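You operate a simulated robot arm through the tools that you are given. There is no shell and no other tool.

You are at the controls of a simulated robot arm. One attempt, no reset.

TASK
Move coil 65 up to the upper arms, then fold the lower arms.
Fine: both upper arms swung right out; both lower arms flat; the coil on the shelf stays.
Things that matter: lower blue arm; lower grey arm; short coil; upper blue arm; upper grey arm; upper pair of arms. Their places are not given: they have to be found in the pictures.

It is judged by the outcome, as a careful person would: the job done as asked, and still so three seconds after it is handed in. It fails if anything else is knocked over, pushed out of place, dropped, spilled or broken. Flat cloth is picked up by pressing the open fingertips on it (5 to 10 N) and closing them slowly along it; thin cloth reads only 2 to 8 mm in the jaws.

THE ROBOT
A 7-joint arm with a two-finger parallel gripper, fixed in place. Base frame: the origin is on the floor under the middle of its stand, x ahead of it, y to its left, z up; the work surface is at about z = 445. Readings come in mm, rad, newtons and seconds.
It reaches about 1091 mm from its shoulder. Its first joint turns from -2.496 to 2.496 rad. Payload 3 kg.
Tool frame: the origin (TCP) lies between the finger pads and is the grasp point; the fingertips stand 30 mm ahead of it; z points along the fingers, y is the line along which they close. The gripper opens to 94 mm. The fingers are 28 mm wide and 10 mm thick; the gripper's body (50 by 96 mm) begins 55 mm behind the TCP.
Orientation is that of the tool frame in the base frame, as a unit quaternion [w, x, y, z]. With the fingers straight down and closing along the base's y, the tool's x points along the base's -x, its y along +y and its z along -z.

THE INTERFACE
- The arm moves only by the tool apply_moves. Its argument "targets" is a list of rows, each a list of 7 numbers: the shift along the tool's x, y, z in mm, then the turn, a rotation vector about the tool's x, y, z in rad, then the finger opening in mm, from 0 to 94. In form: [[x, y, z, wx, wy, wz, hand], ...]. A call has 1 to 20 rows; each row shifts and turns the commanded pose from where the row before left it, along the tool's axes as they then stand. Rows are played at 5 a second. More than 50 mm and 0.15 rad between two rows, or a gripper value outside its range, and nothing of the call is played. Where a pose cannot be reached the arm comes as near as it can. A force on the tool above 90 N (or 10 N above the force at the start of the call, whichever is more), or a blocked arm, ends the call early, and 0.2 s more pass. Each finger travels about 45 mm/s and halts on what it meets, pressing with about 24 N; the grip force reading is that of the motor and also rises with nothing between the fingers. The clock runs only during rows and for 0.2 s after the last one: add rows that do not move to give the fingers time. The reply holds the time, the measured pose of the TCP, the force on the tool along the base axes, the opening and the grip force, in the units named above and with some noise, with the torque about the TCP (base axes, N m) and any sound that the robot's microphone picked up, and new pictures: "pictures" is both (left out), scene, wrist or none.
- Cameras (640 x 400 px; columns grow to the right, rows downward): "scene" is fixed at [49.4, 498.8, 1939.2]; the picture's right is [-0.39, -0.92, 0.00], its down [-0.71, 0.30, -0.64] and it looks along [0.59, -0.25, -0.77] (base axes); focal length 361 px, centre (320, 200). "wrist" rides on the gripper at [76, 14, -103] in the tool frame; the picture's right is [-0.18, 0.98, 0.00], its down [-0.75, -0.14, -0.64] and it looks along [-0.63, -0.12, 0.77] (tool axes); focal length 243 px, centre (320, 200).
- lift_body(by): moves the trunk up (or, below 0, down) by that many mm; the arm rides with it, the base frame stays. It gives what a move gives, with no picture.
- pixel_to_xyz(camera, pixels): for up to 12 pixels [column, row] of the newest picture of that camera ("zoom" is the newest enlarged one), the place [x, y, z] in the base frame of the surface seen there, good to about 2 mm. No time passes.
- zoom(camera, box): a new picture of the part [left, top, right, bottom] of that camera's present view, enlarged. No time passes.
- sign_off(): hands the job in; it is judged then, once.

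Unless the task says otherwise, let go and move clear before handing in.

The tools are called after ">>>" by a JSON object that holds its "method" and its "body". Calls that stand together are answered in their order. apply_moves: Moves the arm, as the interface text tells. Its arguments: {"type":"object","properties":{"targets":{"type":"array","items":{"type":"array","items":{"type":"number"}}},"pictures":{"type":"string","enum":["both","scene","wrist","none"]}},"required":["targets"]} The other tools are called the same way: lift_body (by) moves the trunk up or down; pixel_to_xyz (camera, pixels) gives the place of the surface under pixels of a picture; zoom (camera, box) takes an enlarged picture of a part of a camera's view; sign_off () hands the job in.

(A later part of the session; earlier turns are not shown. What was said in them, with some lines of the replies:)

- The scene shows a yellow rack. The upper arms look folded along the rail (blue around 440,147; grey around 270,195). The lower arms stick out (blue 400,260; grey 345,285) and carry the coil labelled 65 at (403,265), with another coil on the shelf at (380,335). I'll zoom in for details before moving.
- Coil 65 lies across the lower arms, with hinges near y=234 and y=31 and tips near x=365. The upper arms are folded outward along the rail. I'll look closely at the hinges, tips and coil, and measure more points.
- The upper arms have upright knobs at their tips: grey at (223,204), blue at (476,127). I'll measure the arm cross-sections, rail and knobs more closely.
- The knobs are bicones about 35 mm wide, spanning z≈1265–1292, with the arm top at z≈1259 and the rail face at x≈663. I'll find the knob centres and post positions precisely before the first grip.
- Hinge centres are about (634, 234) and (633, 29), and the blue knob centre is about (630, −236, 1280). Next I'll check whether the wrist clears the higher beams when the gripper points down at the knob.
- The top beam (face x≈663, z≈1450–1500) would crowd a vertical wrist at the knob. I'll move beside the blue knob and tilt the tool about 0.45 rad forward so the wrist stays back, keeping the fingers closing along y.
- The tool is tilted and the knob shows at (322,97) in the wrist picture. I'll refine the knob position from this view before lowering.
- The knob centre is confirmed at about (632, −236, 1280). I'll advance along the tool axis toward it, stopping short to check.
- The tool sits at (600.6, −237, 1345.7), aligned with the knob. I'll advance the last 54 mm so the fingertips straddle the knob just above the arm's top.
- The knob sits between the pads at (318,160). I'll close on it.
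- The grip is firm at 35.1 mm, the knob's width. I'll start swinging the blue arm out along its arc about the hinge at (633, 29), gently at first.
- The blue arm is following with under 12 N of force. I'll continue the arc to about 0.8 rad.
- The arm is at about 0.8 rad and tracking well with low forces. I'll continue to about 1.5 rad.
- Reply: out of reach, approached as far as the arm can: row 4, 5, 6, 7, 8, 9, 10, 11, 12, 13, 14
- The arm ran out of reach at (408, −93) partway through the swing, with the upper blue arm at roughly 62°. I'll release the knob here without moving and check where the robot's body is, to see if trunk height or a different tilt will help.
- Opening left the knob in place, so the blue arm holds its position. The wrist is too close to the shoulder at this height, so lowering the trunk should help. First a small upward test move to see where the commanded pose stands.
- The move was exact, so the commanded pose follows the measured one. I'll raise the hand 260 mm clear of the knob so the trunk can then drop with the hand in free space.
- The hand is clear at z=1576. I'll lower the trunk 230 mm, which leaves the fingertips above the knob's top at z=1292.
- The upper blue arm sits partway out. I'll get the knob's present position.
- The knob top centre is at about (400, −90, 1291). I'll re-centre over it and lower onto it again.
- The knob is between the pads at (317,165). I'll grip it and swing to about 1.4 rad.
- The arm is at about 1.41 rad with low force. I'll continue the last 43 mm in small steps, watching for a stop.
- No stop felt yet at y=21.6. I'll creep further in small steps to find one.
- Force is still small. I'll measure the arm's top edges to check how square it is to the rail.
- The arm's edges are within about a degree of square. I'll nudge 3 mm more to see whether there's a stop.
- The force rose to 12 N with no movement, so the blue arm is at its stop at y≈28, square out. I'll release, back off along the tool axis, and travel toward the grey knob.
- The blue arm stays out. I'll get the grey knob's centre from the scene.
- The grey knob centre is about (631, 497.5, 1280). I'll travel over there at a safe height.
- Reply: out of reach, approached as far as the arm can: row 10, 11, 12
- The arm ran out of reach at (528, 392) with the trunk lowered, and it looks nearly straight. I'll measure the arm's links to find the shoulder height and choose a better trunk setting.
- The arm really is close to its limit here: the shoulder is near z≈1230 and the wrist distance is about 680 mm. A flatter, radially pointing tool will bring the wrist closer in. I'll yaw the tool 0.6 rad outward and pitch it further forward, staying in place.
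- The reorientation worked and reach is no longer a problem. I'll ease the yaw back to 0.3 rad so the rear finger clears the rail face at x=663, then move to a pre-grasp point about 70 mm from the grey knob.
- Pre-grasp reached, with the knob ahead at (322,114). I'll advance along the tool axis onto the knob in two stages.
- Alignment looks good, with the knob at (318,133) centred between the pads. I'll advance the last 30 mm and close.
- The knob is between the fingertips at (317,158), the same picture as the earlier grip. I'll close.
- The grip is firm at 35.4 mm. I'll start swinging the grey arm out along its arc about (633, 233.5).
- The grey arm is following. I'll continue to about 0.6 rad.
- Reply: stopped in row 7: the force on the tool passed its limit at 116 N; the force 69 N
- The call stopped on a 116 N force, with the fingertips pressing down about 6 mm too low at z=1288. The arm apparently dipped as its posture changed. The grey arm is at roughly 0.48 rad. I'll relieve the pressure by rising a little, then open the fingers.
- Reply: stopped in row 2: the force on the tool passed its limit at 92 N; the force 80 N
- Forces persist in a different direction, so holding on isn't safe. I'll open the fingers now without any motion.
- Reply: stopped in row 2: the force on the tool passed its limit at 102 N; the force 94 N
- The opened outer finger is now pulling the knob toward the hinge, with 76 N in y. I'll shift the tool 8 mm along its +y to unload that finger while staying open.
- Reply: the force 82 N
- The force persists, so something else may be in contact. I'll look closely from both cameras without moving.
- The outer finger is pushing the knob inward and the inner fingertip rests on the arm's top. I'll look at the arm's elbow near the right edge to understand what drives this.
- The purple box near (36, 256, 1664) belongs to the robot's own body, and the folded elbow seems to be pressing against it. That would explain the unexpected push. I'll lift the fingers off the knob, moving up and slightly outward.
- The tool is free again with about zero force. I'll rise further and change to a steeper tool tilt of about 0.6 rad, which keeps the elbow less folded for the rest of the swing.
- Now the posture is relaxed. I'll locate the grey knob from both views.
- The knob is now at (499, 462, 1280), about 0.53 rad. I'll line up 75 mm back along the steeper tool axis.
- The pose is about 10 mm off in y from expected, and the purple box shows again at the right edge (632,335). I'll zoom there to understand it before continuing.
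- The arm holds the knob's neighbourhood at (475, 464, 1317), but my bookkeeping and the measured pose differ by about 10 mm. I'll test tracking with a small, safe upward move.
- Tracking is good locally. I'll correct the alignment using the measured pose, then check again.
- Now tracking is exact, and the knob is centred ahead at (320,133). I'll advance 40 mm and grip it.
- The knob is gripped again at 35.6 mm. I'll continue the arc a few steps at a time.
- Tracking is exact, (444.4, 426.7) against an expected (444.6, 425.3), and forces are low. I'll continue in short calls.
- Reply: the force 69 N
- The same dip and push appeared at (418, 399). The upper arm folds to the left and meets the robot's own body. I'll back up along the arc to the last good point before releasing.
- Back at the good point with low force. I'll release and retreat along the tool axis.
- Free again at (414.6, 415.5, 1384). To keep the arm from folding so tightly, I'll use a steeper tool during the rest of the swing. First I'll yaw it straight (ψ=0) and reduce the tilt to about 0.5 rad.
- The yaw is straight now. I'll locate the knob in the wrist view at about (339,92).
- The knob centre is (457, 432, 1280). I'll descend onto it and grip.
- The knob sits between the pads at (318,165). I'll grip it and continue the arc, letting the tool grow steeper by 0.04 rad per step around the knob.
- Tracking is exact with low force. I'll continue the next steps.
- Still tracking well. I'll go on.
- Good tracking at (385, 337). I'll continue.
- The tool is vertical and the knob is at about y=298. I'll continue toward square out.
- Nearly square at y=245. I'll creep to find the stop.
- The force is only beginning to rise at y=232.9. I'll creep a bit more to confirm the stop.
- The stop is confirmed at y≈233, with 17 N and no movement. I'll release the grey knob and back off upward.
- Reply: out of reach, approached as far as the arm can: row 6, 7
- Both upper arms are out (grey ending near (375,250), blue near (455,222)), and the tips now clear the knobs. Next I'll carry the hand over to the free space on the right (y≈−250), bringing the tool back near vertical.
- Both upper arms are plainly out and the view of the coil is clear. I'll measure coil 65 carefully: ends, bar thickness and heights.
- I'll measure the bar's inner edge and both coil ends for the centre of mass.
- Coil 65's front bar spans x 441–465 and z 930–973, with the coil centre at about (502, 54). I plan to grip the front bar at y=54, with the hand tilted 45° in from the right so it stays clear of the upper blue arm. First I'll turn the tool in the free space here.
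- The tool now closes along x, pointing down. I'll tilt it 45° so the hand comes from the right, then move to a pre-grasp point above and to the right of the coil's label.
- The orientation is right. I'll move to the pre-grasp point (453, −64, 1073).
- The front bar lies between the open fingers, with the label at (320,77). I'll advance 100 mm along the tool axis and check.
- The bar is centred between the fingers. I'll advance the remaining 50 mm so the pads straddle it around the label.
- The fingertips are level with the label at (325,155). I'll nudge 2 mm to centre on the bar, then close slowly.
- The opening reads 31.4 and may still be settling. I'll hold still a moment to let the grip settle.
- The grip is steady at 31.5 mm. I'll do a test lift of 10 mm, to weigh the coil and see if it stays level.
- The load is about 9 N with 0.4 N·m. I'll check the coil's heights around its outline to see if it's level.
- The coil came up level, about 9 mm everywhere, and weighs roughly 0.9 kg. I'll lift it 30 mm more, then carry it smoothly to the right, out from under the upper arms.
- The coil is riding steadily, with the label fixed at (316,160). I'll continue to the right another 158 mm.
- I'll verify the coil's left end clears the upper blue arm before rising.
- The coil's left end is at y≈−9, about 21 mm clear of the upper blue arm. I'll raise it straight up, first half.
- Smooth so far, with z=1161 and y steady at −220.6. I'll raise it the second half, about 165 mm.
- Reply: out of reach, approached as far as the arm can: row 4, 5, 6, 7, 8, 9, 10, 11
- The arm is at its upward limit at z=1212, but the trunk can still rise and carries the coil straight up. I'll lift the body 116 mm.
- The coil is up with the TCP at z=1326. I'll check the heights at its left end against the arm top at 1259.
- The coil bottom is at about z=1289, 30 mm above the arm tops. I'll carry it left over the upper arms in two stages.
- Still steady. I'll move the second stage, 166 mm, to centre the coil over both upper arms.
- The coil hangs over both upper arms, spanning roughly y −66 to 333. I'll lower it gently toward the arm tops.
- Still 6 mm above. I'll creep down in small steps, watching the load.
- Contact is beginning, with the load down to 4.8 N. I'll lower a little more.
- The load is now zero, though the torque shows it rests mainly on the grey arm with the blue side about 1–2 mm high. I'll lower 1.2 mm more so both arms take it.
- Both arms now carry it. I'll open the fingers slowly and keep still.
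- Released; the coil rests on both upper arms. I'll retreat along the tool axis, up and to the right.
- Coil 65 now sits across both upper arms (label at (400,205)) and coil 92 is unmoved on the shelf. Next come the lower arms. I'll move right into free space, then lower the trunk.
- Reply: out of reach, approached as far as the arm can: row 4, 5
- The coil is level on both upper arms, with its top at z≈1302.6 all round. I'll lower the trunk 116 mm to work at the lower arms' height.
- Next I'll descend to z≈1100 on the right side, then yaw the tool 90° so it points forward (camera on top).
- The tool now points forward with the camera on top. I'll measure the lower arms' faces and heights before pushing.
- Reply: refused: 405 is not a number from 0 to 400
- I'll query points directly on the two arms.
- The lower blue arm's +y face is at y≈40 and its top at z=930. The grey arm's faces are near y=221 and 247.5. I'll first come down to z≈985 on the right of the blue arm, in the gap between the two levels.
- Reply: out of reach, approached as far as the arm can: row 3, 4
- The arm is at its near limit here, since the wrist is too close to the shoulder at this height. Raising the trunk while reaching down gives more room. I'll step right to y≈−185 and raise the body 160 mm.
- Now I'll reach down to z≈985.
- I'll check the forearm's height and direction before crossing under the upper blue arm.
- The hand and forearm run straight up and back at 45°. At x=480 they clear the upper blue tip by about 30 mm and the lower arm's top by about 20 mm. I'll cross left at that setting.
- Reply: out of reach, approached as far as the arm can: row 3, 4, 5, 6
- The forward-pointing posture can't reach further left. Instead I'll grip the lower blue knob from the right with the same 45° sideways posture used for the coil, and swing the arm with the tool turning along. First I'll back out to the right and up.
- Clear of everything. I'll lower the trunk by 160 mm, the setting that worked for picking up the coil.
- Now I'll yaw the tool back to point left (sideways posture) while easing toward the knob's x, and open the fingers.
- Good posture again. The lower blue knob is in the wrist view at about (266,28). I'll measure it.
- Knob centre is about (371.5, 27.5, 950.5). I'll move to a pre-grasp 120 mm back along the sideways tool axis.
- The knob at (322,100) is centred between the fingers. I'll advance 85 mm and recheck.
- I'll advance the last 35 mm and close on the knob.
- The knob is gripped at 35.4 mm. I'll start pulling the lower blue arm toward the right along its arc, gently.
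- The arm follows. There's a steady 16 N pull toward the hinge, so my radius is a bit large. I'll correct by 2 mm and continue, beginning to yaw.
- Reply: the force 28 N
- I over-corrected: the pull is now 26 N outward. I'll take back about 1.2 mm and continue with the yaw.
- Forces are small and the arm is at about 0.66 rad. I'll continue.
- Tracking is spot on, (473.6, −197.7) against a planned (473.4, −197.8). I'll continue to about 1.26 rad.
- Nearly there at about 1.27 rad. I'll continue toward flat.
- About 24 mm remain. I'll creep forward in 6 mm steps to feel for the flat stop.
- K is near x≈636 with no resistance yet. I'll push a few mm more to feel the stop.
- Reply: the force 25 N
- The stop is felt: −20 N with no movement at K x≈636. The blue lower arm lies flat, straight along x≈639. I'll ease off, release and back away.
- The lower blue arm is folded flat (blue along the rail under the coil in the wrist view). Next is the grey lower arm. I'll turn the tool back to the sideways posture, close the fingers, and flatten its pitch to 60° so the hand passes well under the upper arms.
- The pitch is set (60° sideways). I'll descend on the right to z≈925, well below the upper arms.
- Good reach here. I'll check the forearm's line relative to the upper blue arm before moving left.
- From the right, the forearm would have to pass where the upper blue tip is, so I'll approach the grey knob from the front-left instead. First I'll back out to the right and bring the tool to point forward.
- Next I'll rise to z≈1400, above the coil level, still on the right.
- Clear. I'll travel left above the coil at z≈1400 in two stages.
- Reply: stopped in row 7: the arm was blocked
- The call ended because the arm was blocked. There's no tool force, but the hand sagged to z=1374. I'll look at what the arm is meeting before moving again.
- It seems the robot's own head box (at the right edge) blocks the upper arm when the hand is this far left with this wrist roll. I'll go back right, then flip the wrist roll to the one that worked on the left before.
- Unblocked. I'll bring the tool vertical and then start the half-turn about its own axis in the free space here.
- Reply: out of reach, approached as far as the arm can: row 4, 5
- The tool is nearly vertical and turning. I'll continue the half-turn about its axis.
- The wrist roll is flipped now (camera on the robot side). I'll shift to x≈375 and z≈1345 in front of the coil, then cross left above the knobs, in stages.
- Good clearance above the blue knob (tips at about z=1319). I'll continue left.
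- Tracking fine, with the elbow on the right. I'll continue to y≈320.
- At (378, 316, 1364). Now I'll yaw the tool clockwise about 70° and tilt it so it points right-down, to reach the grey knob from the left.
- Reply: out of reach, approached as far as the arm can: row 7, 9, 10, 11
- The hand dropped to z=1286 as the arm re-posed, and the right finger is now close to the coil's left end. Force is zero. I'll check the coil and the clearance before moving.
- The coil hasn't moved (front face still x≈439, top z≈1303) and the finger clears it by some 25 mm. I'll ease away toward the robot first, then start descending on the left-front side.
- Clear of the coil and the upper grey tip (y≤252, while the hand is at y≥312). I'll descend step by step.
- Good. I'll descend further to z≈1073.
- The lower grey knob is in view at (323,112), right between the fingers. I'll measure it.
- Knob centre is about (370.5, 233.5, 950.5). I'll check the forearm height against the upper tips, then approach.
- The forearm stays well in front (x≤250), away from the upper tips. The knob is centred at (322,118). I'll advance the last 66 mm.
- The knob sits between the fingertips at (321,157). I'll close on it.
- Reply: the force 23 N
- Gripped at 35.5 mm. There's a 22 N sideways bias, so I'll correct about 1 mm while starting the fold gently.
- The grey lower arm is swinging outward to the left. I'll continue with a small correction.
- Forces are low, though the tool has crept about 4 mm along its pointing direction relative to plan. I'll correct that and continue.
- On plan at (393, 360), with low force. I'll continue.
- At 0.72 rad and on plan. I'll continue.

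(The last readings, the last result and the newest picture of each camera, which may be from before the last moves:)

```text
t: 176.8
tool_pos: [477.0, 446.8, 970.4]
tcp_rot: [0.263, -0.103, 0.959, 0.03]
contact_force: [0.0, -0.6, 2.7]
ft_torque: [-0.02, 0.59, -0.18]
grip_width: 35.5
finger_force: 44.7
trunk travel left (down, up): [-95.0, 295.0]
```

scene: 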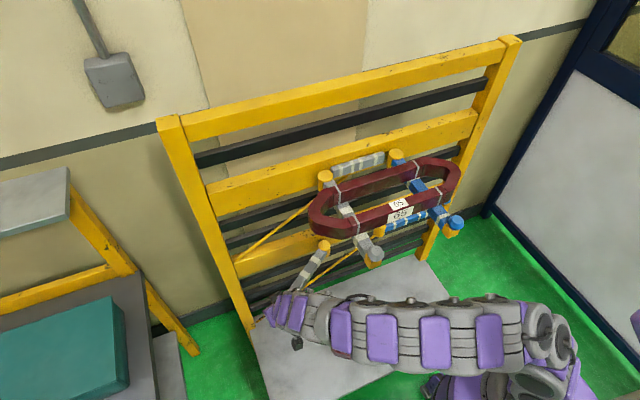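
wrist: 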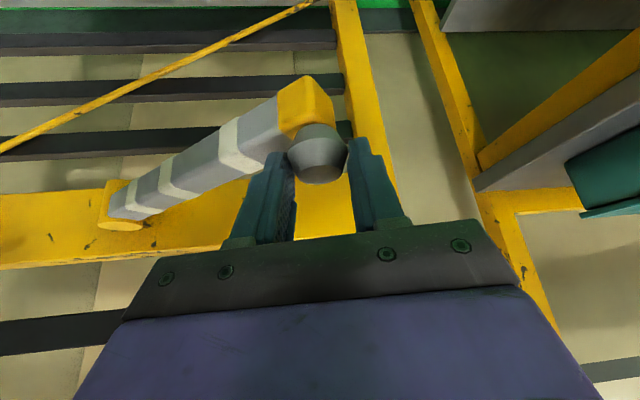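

At 0.96 rad. For the rest I'll gradually flatten the tool so the arm doesn't have to stretch too far.

>>> {"method": "apply_moves", "body": {"targets": [[-10.8, 5.3, 6.27, -0.0452, 0, -0.0778, 20], [-13.47, 2.2, 7.82, -0.0452, 0, -0.0778, 20], [-12.64, 0.8, 8.03, 0, -0.06, 0, 20], [-12.06, -0.14, 8.72, 0, -0.06, 0, 20], [0, 0, 0, 0, 0, 0, 20]]}}

```text
t: 178.1
tool_pos: [529.2, 474.4, 969.5]
tcp_rot: [0.316, -0.185, 0.928, 0.065]
contact_force: [1.2, -0.7, -4.8]
ft_torque: [0.24, -0.32, 0.21]
grip_width: 35.3
finger_force: 45.2
trunk travel left (down, up): [-95.0, 295.0]
```

scene: 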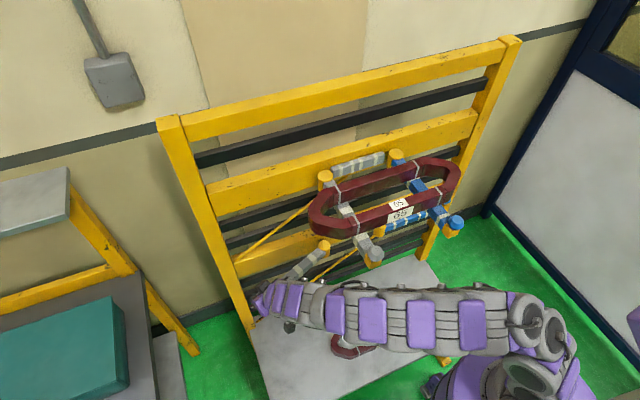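
wrist: 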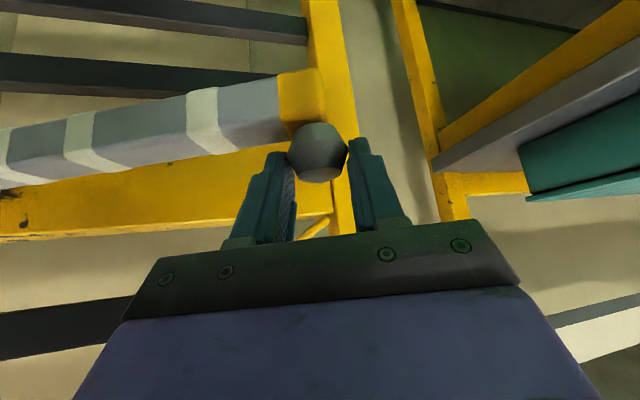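

On plan at (529, 474). I'll continue rows toward flat.

>>> {"method": "apply_moves", "body": {"targets": [[-11.57, -1.07, 9.59, 0, -0.06, 0, 20], [-10.88, -2.11, 10.2, 0, -0.06, 0, 20], [-10.0, -2.93, 11.2, 0, -0.06, 0, 20], [0, 0, 0, 0, 0, 0, 20]]}}

```text
t: 179.1
tool_pos: [573.6, 488.1, 968.0]
tcp_rot: [0.399, -0.178, 0.896, 0.08]
contact_force: [1.2, 7.8, 1.8]
ft_torque: [0.49, -0.42, 0.48]
grip_width: 35.5
finger_force: 45.2
trunk travel left (down, up): [-95.0, 295.0]
```

scene: 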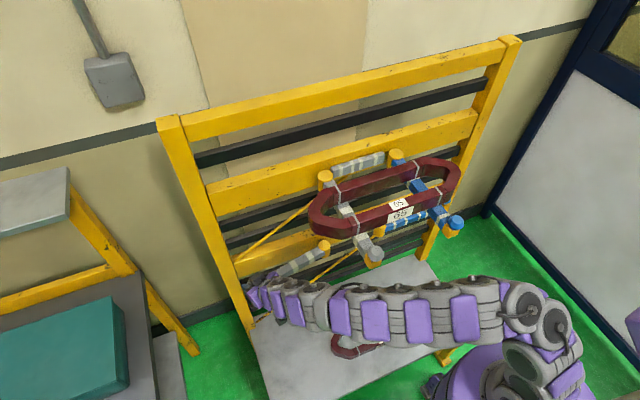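
wrist: 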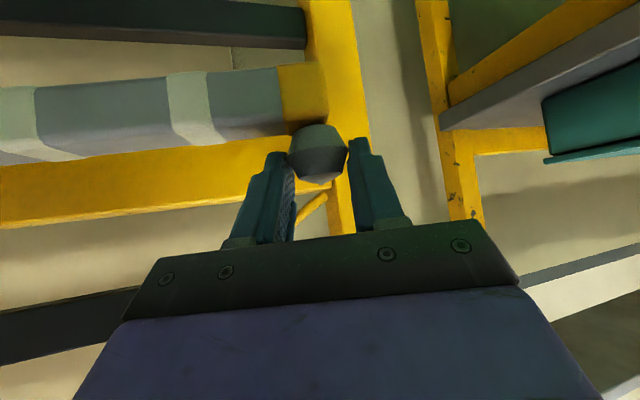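

At about 1.38 rad with low forces. I'll continue the last rows carefully.

>>> {"method": "apply_moves", "body": {"targets": [[-9.2, -3.9, 11.6, 0, -0.06, 0, 20], [-8.2, -4.8, 12.0, 0, -0.06, 0, 20], [0, 0, 0, 0, 0, 0, 20]]}}

```text
t: 179.8
tool_pos: [603.8, 491.1, 965.1]
tcp_rot: [0.452, -0.173, 0.871, 0.09]
contact_force: [-0.2, 15.4, -0.6]
ft_torque: [0.8, -0.63, 0.17]
grip_width: 35.1
finger_force: 45.3
trunk travel left (down, up): [-95.0, 295.0]
```

scene: 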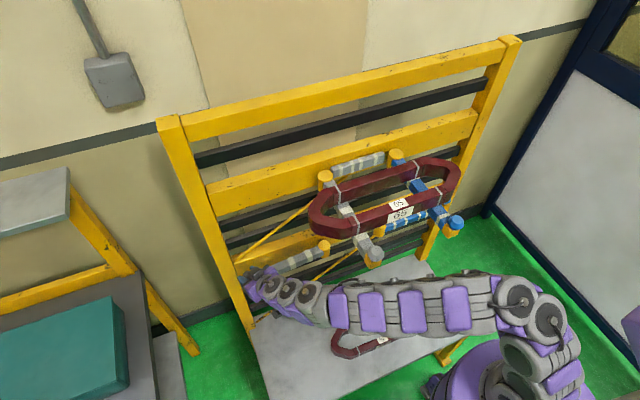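
wrist: 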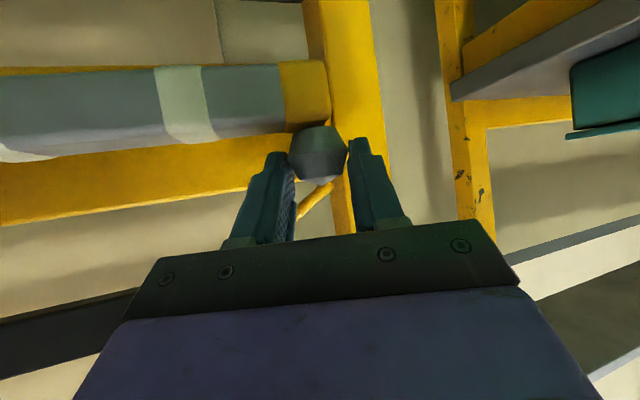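

About 17 mm remain. I'll advance in small steps to find the flat stop.

>>> {"method": "apply_moves", "body": {"targets": [[-3.9, -2.2, 6.2, 0, -0.02, 0, 20], [-3.9, -2.4, 6.2, 0, -0.02, 0, 20], [0, 0, 0, 0, 0, 0, 20]], "pictures": "wrist"}}

```text
t: 180.7
tool_pos: [618.6, 491.0, 964.6]
tcp_rot: [0.469, -0.171, 0.861, 0.093]
contact_force: [-0.6, 18.4, 1.5]
ft_torque: [0.66, -0.11, 0.23]
grip_width: 35.2
finger_force: 44.7
trunk travel left (down, up): [-95.0, 295.0]
```

wrist: 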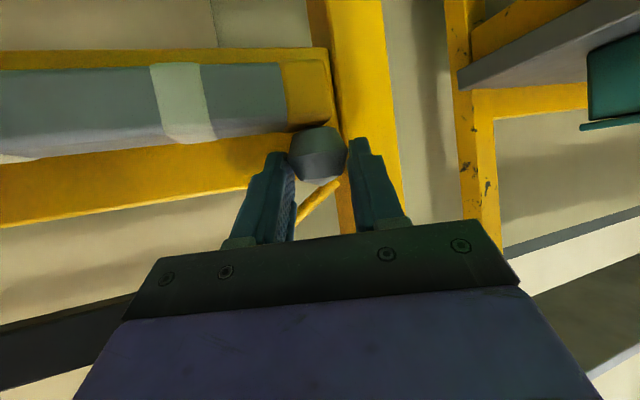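

K is at x≈632.6. I'll nudge 3–4 mm more to feel the stop.

>>> {"method": "apply_moves", "body": {"targets": [[-1.5, -0.7, 2.3, 0, 0, 0, 20], [-1.5, -0.9, 2.3, 0, 0, 0, 20], [0, 0, 0, 0, 0, 0, 20]], "pictures": "none"}}

>>> {"method": "pixel_to_xyz", "body": {"camera": "wrist", "pixels": [[30, 100], [100, 95], [180, 90], [250, 90], [230, 120], [60, 120], [60, 200], [220, 200], [318, 165]]}}

```text
t: 181.4
tool_pos: [620.4, 491.3, 964.6]
tcp_rot: [0.468, -0.174, 0.861, 0.095]
contact_force: [-33.9, 4.2, -6.2]
ft_torque: [0.11, 0.97, 0.49]
grip_width: 35.4
finger_force: 44.5
trunk travel left (down, up): [-95.0, 295.0]
```

```text
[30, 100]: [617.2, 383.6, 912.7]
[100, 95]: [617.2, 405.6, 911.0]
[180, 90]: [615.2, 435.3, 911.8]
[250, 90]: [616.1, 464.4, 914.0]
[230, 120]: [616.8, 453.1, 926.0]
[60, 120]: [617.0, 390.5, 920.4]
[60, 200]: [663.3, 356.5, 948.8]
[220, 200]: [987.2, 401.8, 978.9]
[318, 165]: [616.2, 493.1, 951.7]
```

The stop is felt (−34 N, no further movement), and the arm's front face is straight at x≈617. The grey lower arm is flat. I'll ease back, open slightly (the rail is close), and retreat along the tool axis.

>>> {"method": "apply_moves", "body": {"targets": [[1.3, 1.0, -2.0, 0, 0, 0, 30], [0, 0, 0, 0, 0, 0, 40], [0, 0, 0, 0, 0, 0, 48], [0, 0, 0, 0, 0, 0, 48], [0, 0, -15, 0, 0, 0, 48], [0, 0, -25, 0, 0, 0, 48], [0, 0, -35, 0, 0, 0, 48], [0, 0, -40, 0, 0, 0, 48], [0, 0, 0, 0, 0, 0, 48]]}}

```text
t: 183.4
tool_pos: [535.0, 465.6, 1029.8]
tcp_rot: [0.468, -0.17, 0.863, 0.09]
contact_force: [-0.5, -0.3, 0.5]
ft_torque: [0.03, 0.01, -0.02]
grip_width: 48.0
finger_force: 0.1
out of reach, approached as far as the arm can: row 8
trunk travel left (down, up): [-95.0, 295.0]
```

scene: 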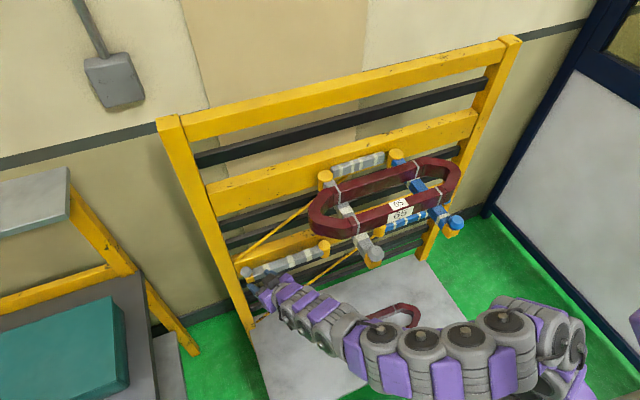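
wrist: 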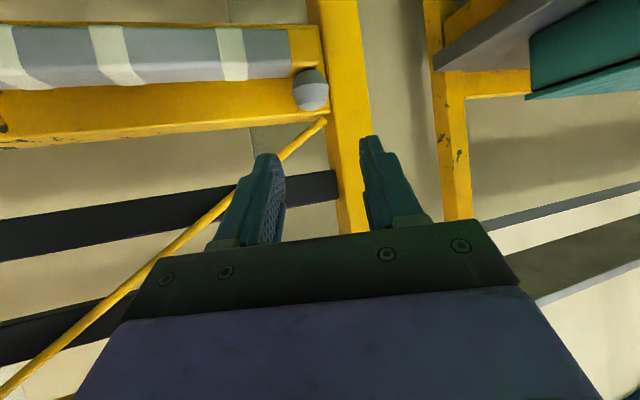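

The grey lower arm is released and lies flat. I'll verify everything: both upper arms, coil 65, both lower arms and coil 92.

>>> {"method": "zoom", "body": {"camera": "scene", "box": [220, 130, 480, 292]}}

>>> {"method": "pixel_to_xyz", "body": {"camera": "zoom", "pixels": [[350, 260], [375, 305], [480, 145], [540, 195], [575, 225], [370, 290], [100, 345], [180, 320], [240, 295], [450, 225], [500, 210], [395, 245]]}}

>>> {"method": "zoom", "body": {"camera": "scene", "box": [320, 280, 480, 380]}}

>>> {"method": "pixel_to_xyz", "body": {"camera": "scene", "pixels": [[417, 310], [400, 305], [405, 315], [385, 310], [375, 317], [415, 322]]}}

```text
2.46 times, centred on (350, 211) of scene
```

zoom: 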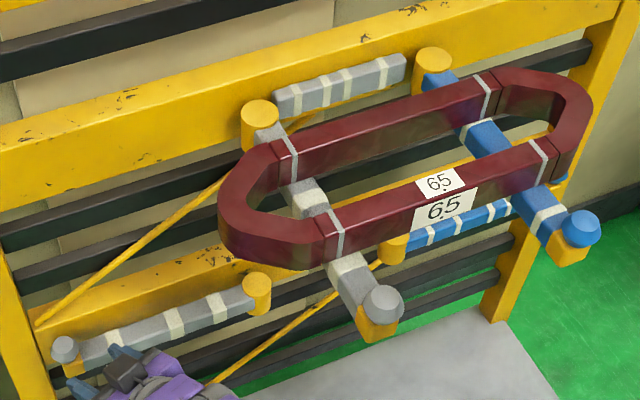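

```text
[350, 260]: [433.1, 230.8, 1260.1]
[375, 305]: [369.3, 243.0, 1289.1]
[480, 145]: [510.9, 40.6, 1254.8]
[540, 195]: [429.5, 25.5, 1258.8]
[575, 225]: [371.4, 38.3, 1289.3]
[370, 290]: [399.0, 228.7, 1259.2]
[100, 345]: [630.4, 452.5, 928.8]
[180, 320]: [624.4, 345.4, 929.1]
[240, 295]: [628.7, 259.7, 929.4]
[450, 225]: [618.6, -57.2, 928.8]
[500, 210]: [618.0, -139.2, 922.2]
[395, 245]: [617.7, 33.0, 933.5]
```

```text
4.00 times, centred on (400, 330) of scene
```

zoom: 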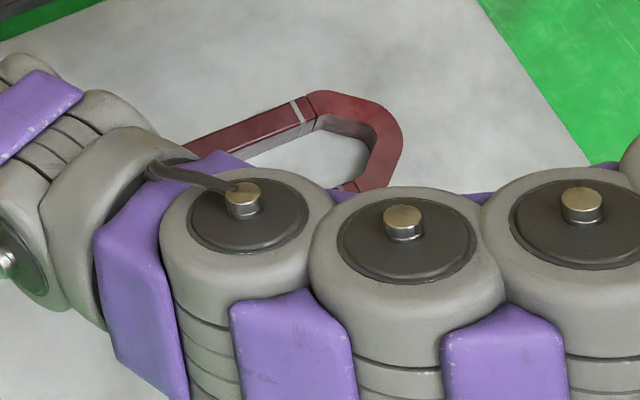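

```text
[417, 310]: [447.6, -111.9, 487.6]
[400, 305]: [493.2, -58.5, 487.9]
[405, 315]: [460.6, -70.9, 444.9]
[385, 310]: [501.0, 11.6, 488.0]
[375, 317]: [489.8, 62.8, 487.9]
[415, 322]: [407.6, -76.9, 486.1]
```

All in place: coil 92 is unmoved (447.6, −111.9, against 448.3, −112.2 at the start) and both lower arms are flat. I'll verify the upper arms' squareness by comparing edge points near the hinge and near the tip.

>>> {"method": "zoom", "body": {"camera": "scene", "box": [340, 215, 400, 265]}}

>>> {"method": "pixel_to_xyz", "body": {"camera": "zoom", "pixels": [[230, 190], [262, 255], [330, 200], [300, 130], [350, 240], [320, 270], [400, 240], [370, 260], [245, 235], [280, 290]]}}

>>> {"method": "zoom", "body": {"camera": "scene", "box": [420, 195, 480, 245]}}

>>> {"method": "pixel_to_xyz", "body": {"camera": "zoom", "pixels": [[200, 120], [230, 190], [270, 100], [300, 160], [355, 195], [320, 180], [400, 190], [370, 220], [250, 150], [180, 90]]}}

>>> {"method": "zoom", "body": {"camera": "scene", "box": [310, 140, 430, 230]}}

>>> {"method": "pixel_to_xyz", "body": {"camera": "zoom", "pixels": [[105, 235], [110, 210], [130, 200], [180, 270], [190, 300], [175, 315], [500, 110], [520, 105], [490, 130], [560, 235], [540, 220], [575, 225]]}}

```text
8.00 times, centred on (370, 240) of scene
```

zoom: 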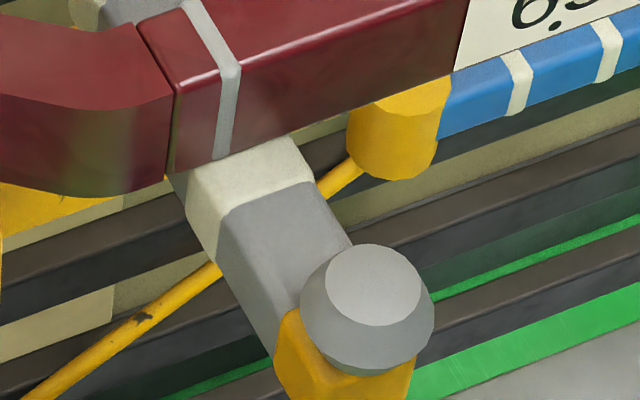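

```text
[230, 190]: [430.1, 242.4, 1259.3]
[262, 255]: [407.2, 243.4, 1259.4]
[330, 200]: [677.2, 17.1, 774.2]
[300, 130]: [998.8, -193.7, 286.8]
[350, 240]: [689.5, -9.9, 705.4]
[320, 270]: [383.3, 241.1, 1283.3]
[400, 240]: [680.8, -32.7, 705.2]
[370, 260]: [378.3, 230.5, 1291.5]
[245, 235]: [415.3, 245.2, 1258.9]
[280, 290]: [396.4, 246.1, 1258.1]
```

```text
8.00 times, centred on (450, 220) of scene
```

zoom: 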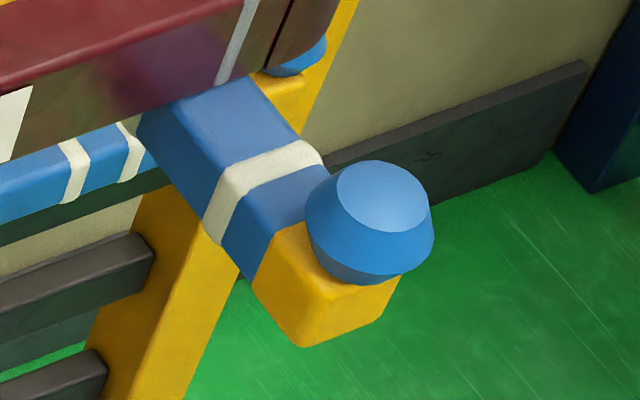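

```text
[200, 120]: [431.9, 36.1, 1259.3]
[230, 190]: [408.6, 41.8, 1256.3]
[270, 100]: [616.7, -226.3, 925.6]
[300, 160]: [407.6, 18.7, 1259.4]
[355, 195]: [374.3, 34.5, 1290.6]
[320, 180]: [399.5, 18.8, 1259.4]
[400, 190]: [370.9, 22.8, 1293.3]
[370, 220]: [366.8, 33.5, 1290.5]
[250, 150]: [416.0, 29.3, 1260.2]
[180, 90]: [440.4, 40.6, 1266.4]
```

```text
4.44 times, centred on (370, 185) of scene
```

zoom: 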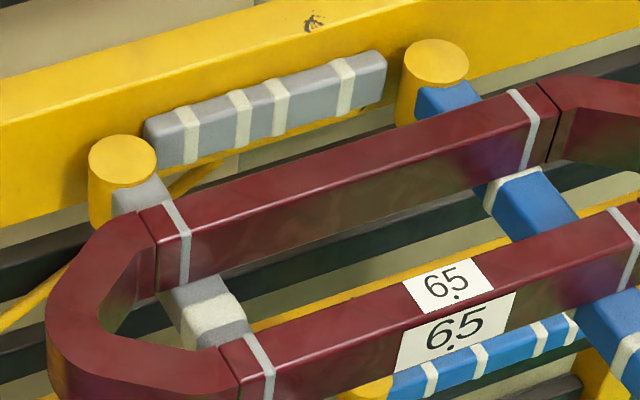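

```text
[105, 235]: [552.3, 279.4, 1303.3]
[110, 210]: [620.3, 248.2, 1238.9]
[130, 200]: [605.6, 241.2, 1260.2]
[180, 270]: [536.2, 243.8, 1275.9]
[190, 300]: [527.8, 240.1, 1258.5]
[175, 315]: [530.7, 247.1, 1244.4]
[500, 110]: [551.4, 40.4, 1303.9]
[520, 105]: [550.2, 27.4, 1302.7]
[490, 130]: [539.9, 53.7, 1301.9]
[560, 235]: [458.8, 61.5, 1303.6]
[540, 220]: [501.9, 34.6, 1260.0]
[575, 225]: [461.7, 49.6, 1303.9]
```

Both upper arms are square to within about half a degree, and the coil is level across them. I'll move the hand a bit further clear before handing in.

>>> {"method": "apply_moves", "body": {"targets": [[12.4, 9.5, -19.4, 0, 0, 0, 48], [12.4, 9.5, -19.4, 0, 0, 0, 48], [0, 0, 0, 0, 0, 0, 48], [0, 0, 0, 0, 0, 0, 48]]}}

```text
t: 184.4
tool_pos: [486.7, 476.1, 1030.4]
tcp_rot: [0.468, -0.169, 0.863, 0.09]
contact_force: [-0.3, 0.4, -0.3]
ft_torque: [0.02, -0.01, -0.03]
grip_width: 47.8
finger_force: 0.0
out of reach, approached as far as the arm can: row 1, 2
trunk travel left (down, up): [-95.0, 295.0]
```

scene: 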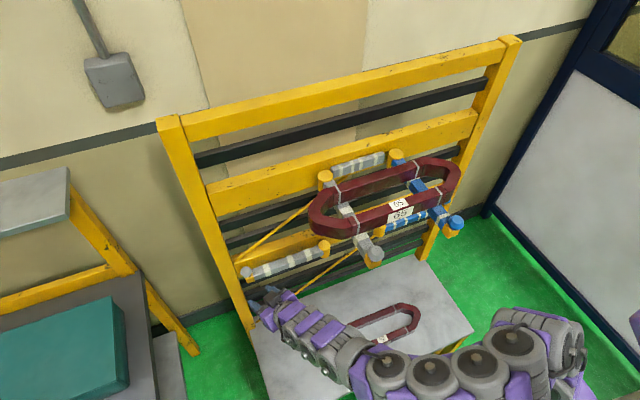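
wrist: 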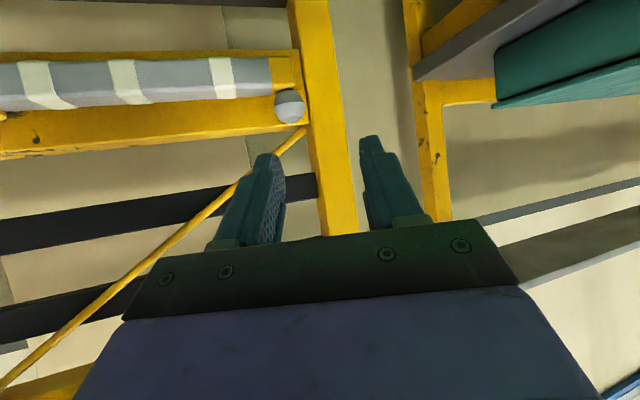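

The hand is clear of everything. One last check of both folded lower arms and the coil before handing in.

>>> {"method": "zoom", "body": {"camera": "scene", "box": [230, 230, 340, 300]}}

>>> {"method": "pixel_to_xyz", "body": {"camera": "wrist", "pixels": [[30, 100], [80, 97], [170, 90], [245, 85], [60, 72], [180, 68], [290, 105]]}}

>>> {"method": "pixel_to_xyz", "body": {"camera": "scene", "pixels": [[300, 262], [285, 267], [260, 272], [315, 258], [390, 228], [405, 225], [420, 220], [381, 339], [405, 212]]}}

```text
5.71 times, centred on (285, 265) of scene
```

zoom: 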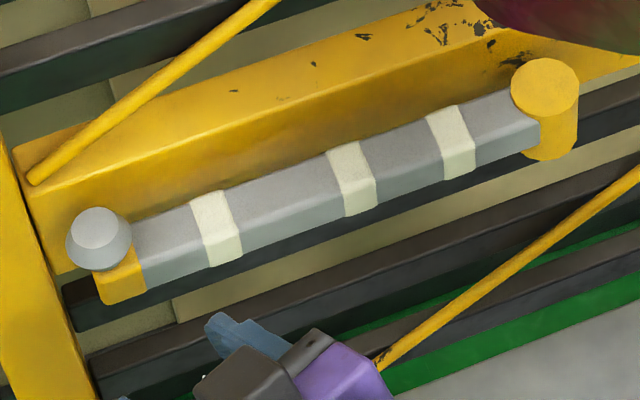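

```text
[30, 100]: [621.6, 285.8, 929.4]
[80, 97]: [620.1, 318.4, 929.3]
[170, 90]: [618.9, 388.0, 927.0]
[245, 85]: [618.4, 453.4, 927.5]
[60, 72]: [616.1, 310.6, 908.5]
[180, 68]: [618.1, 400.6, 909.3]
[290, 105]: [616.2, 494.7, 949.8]
```

```text
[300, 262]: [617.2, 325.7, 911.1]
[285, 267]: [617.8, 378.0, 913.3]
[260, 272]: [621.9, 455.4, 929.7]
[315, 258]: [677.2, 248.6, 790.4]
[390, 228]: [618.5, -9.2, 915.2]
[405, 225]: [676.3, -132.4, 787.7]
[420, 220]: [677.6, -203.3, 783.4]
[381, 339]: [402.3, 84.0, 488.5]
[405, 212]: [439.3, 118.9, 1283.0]
```

The pictures confirm the finished state. The grey lower arm's front face is straight at x≈617 from y 310 to 453, and the blue one is flat too. Coil 65 sits across both out-swung upper arms, coil 92 is untouched at (402, 84), and the gripper is open and clear, so I'm handing in.

>>> {"method": "sign_off", "body": {}}

```text
The job is handed in.
```

Coil 65 is now on the upper arms, both lower arms are folded flat, and I've handed the job in.

- **Upper arms:** both are swung right out to their stops, square to within about half a degree.
- **Coil 65:** it lies level across both upper arms and isn't held by anything else.
- **Lower arms:** both were pressed to their stops, then released. They lie straight along the rail.
- **Coil 92 on the shelf:** it hasn't moved; its measured position matches the start to within about 1 mm.
- **Gripper:** it is open and well clear of everything.

While I was swinging out the upper grey arm, the robot's own body got in the way twice. The force on the tool rose above 100 N before I released the knob. I backed off and finished that swing in a different posture, and the later checks showed nothing displaced.
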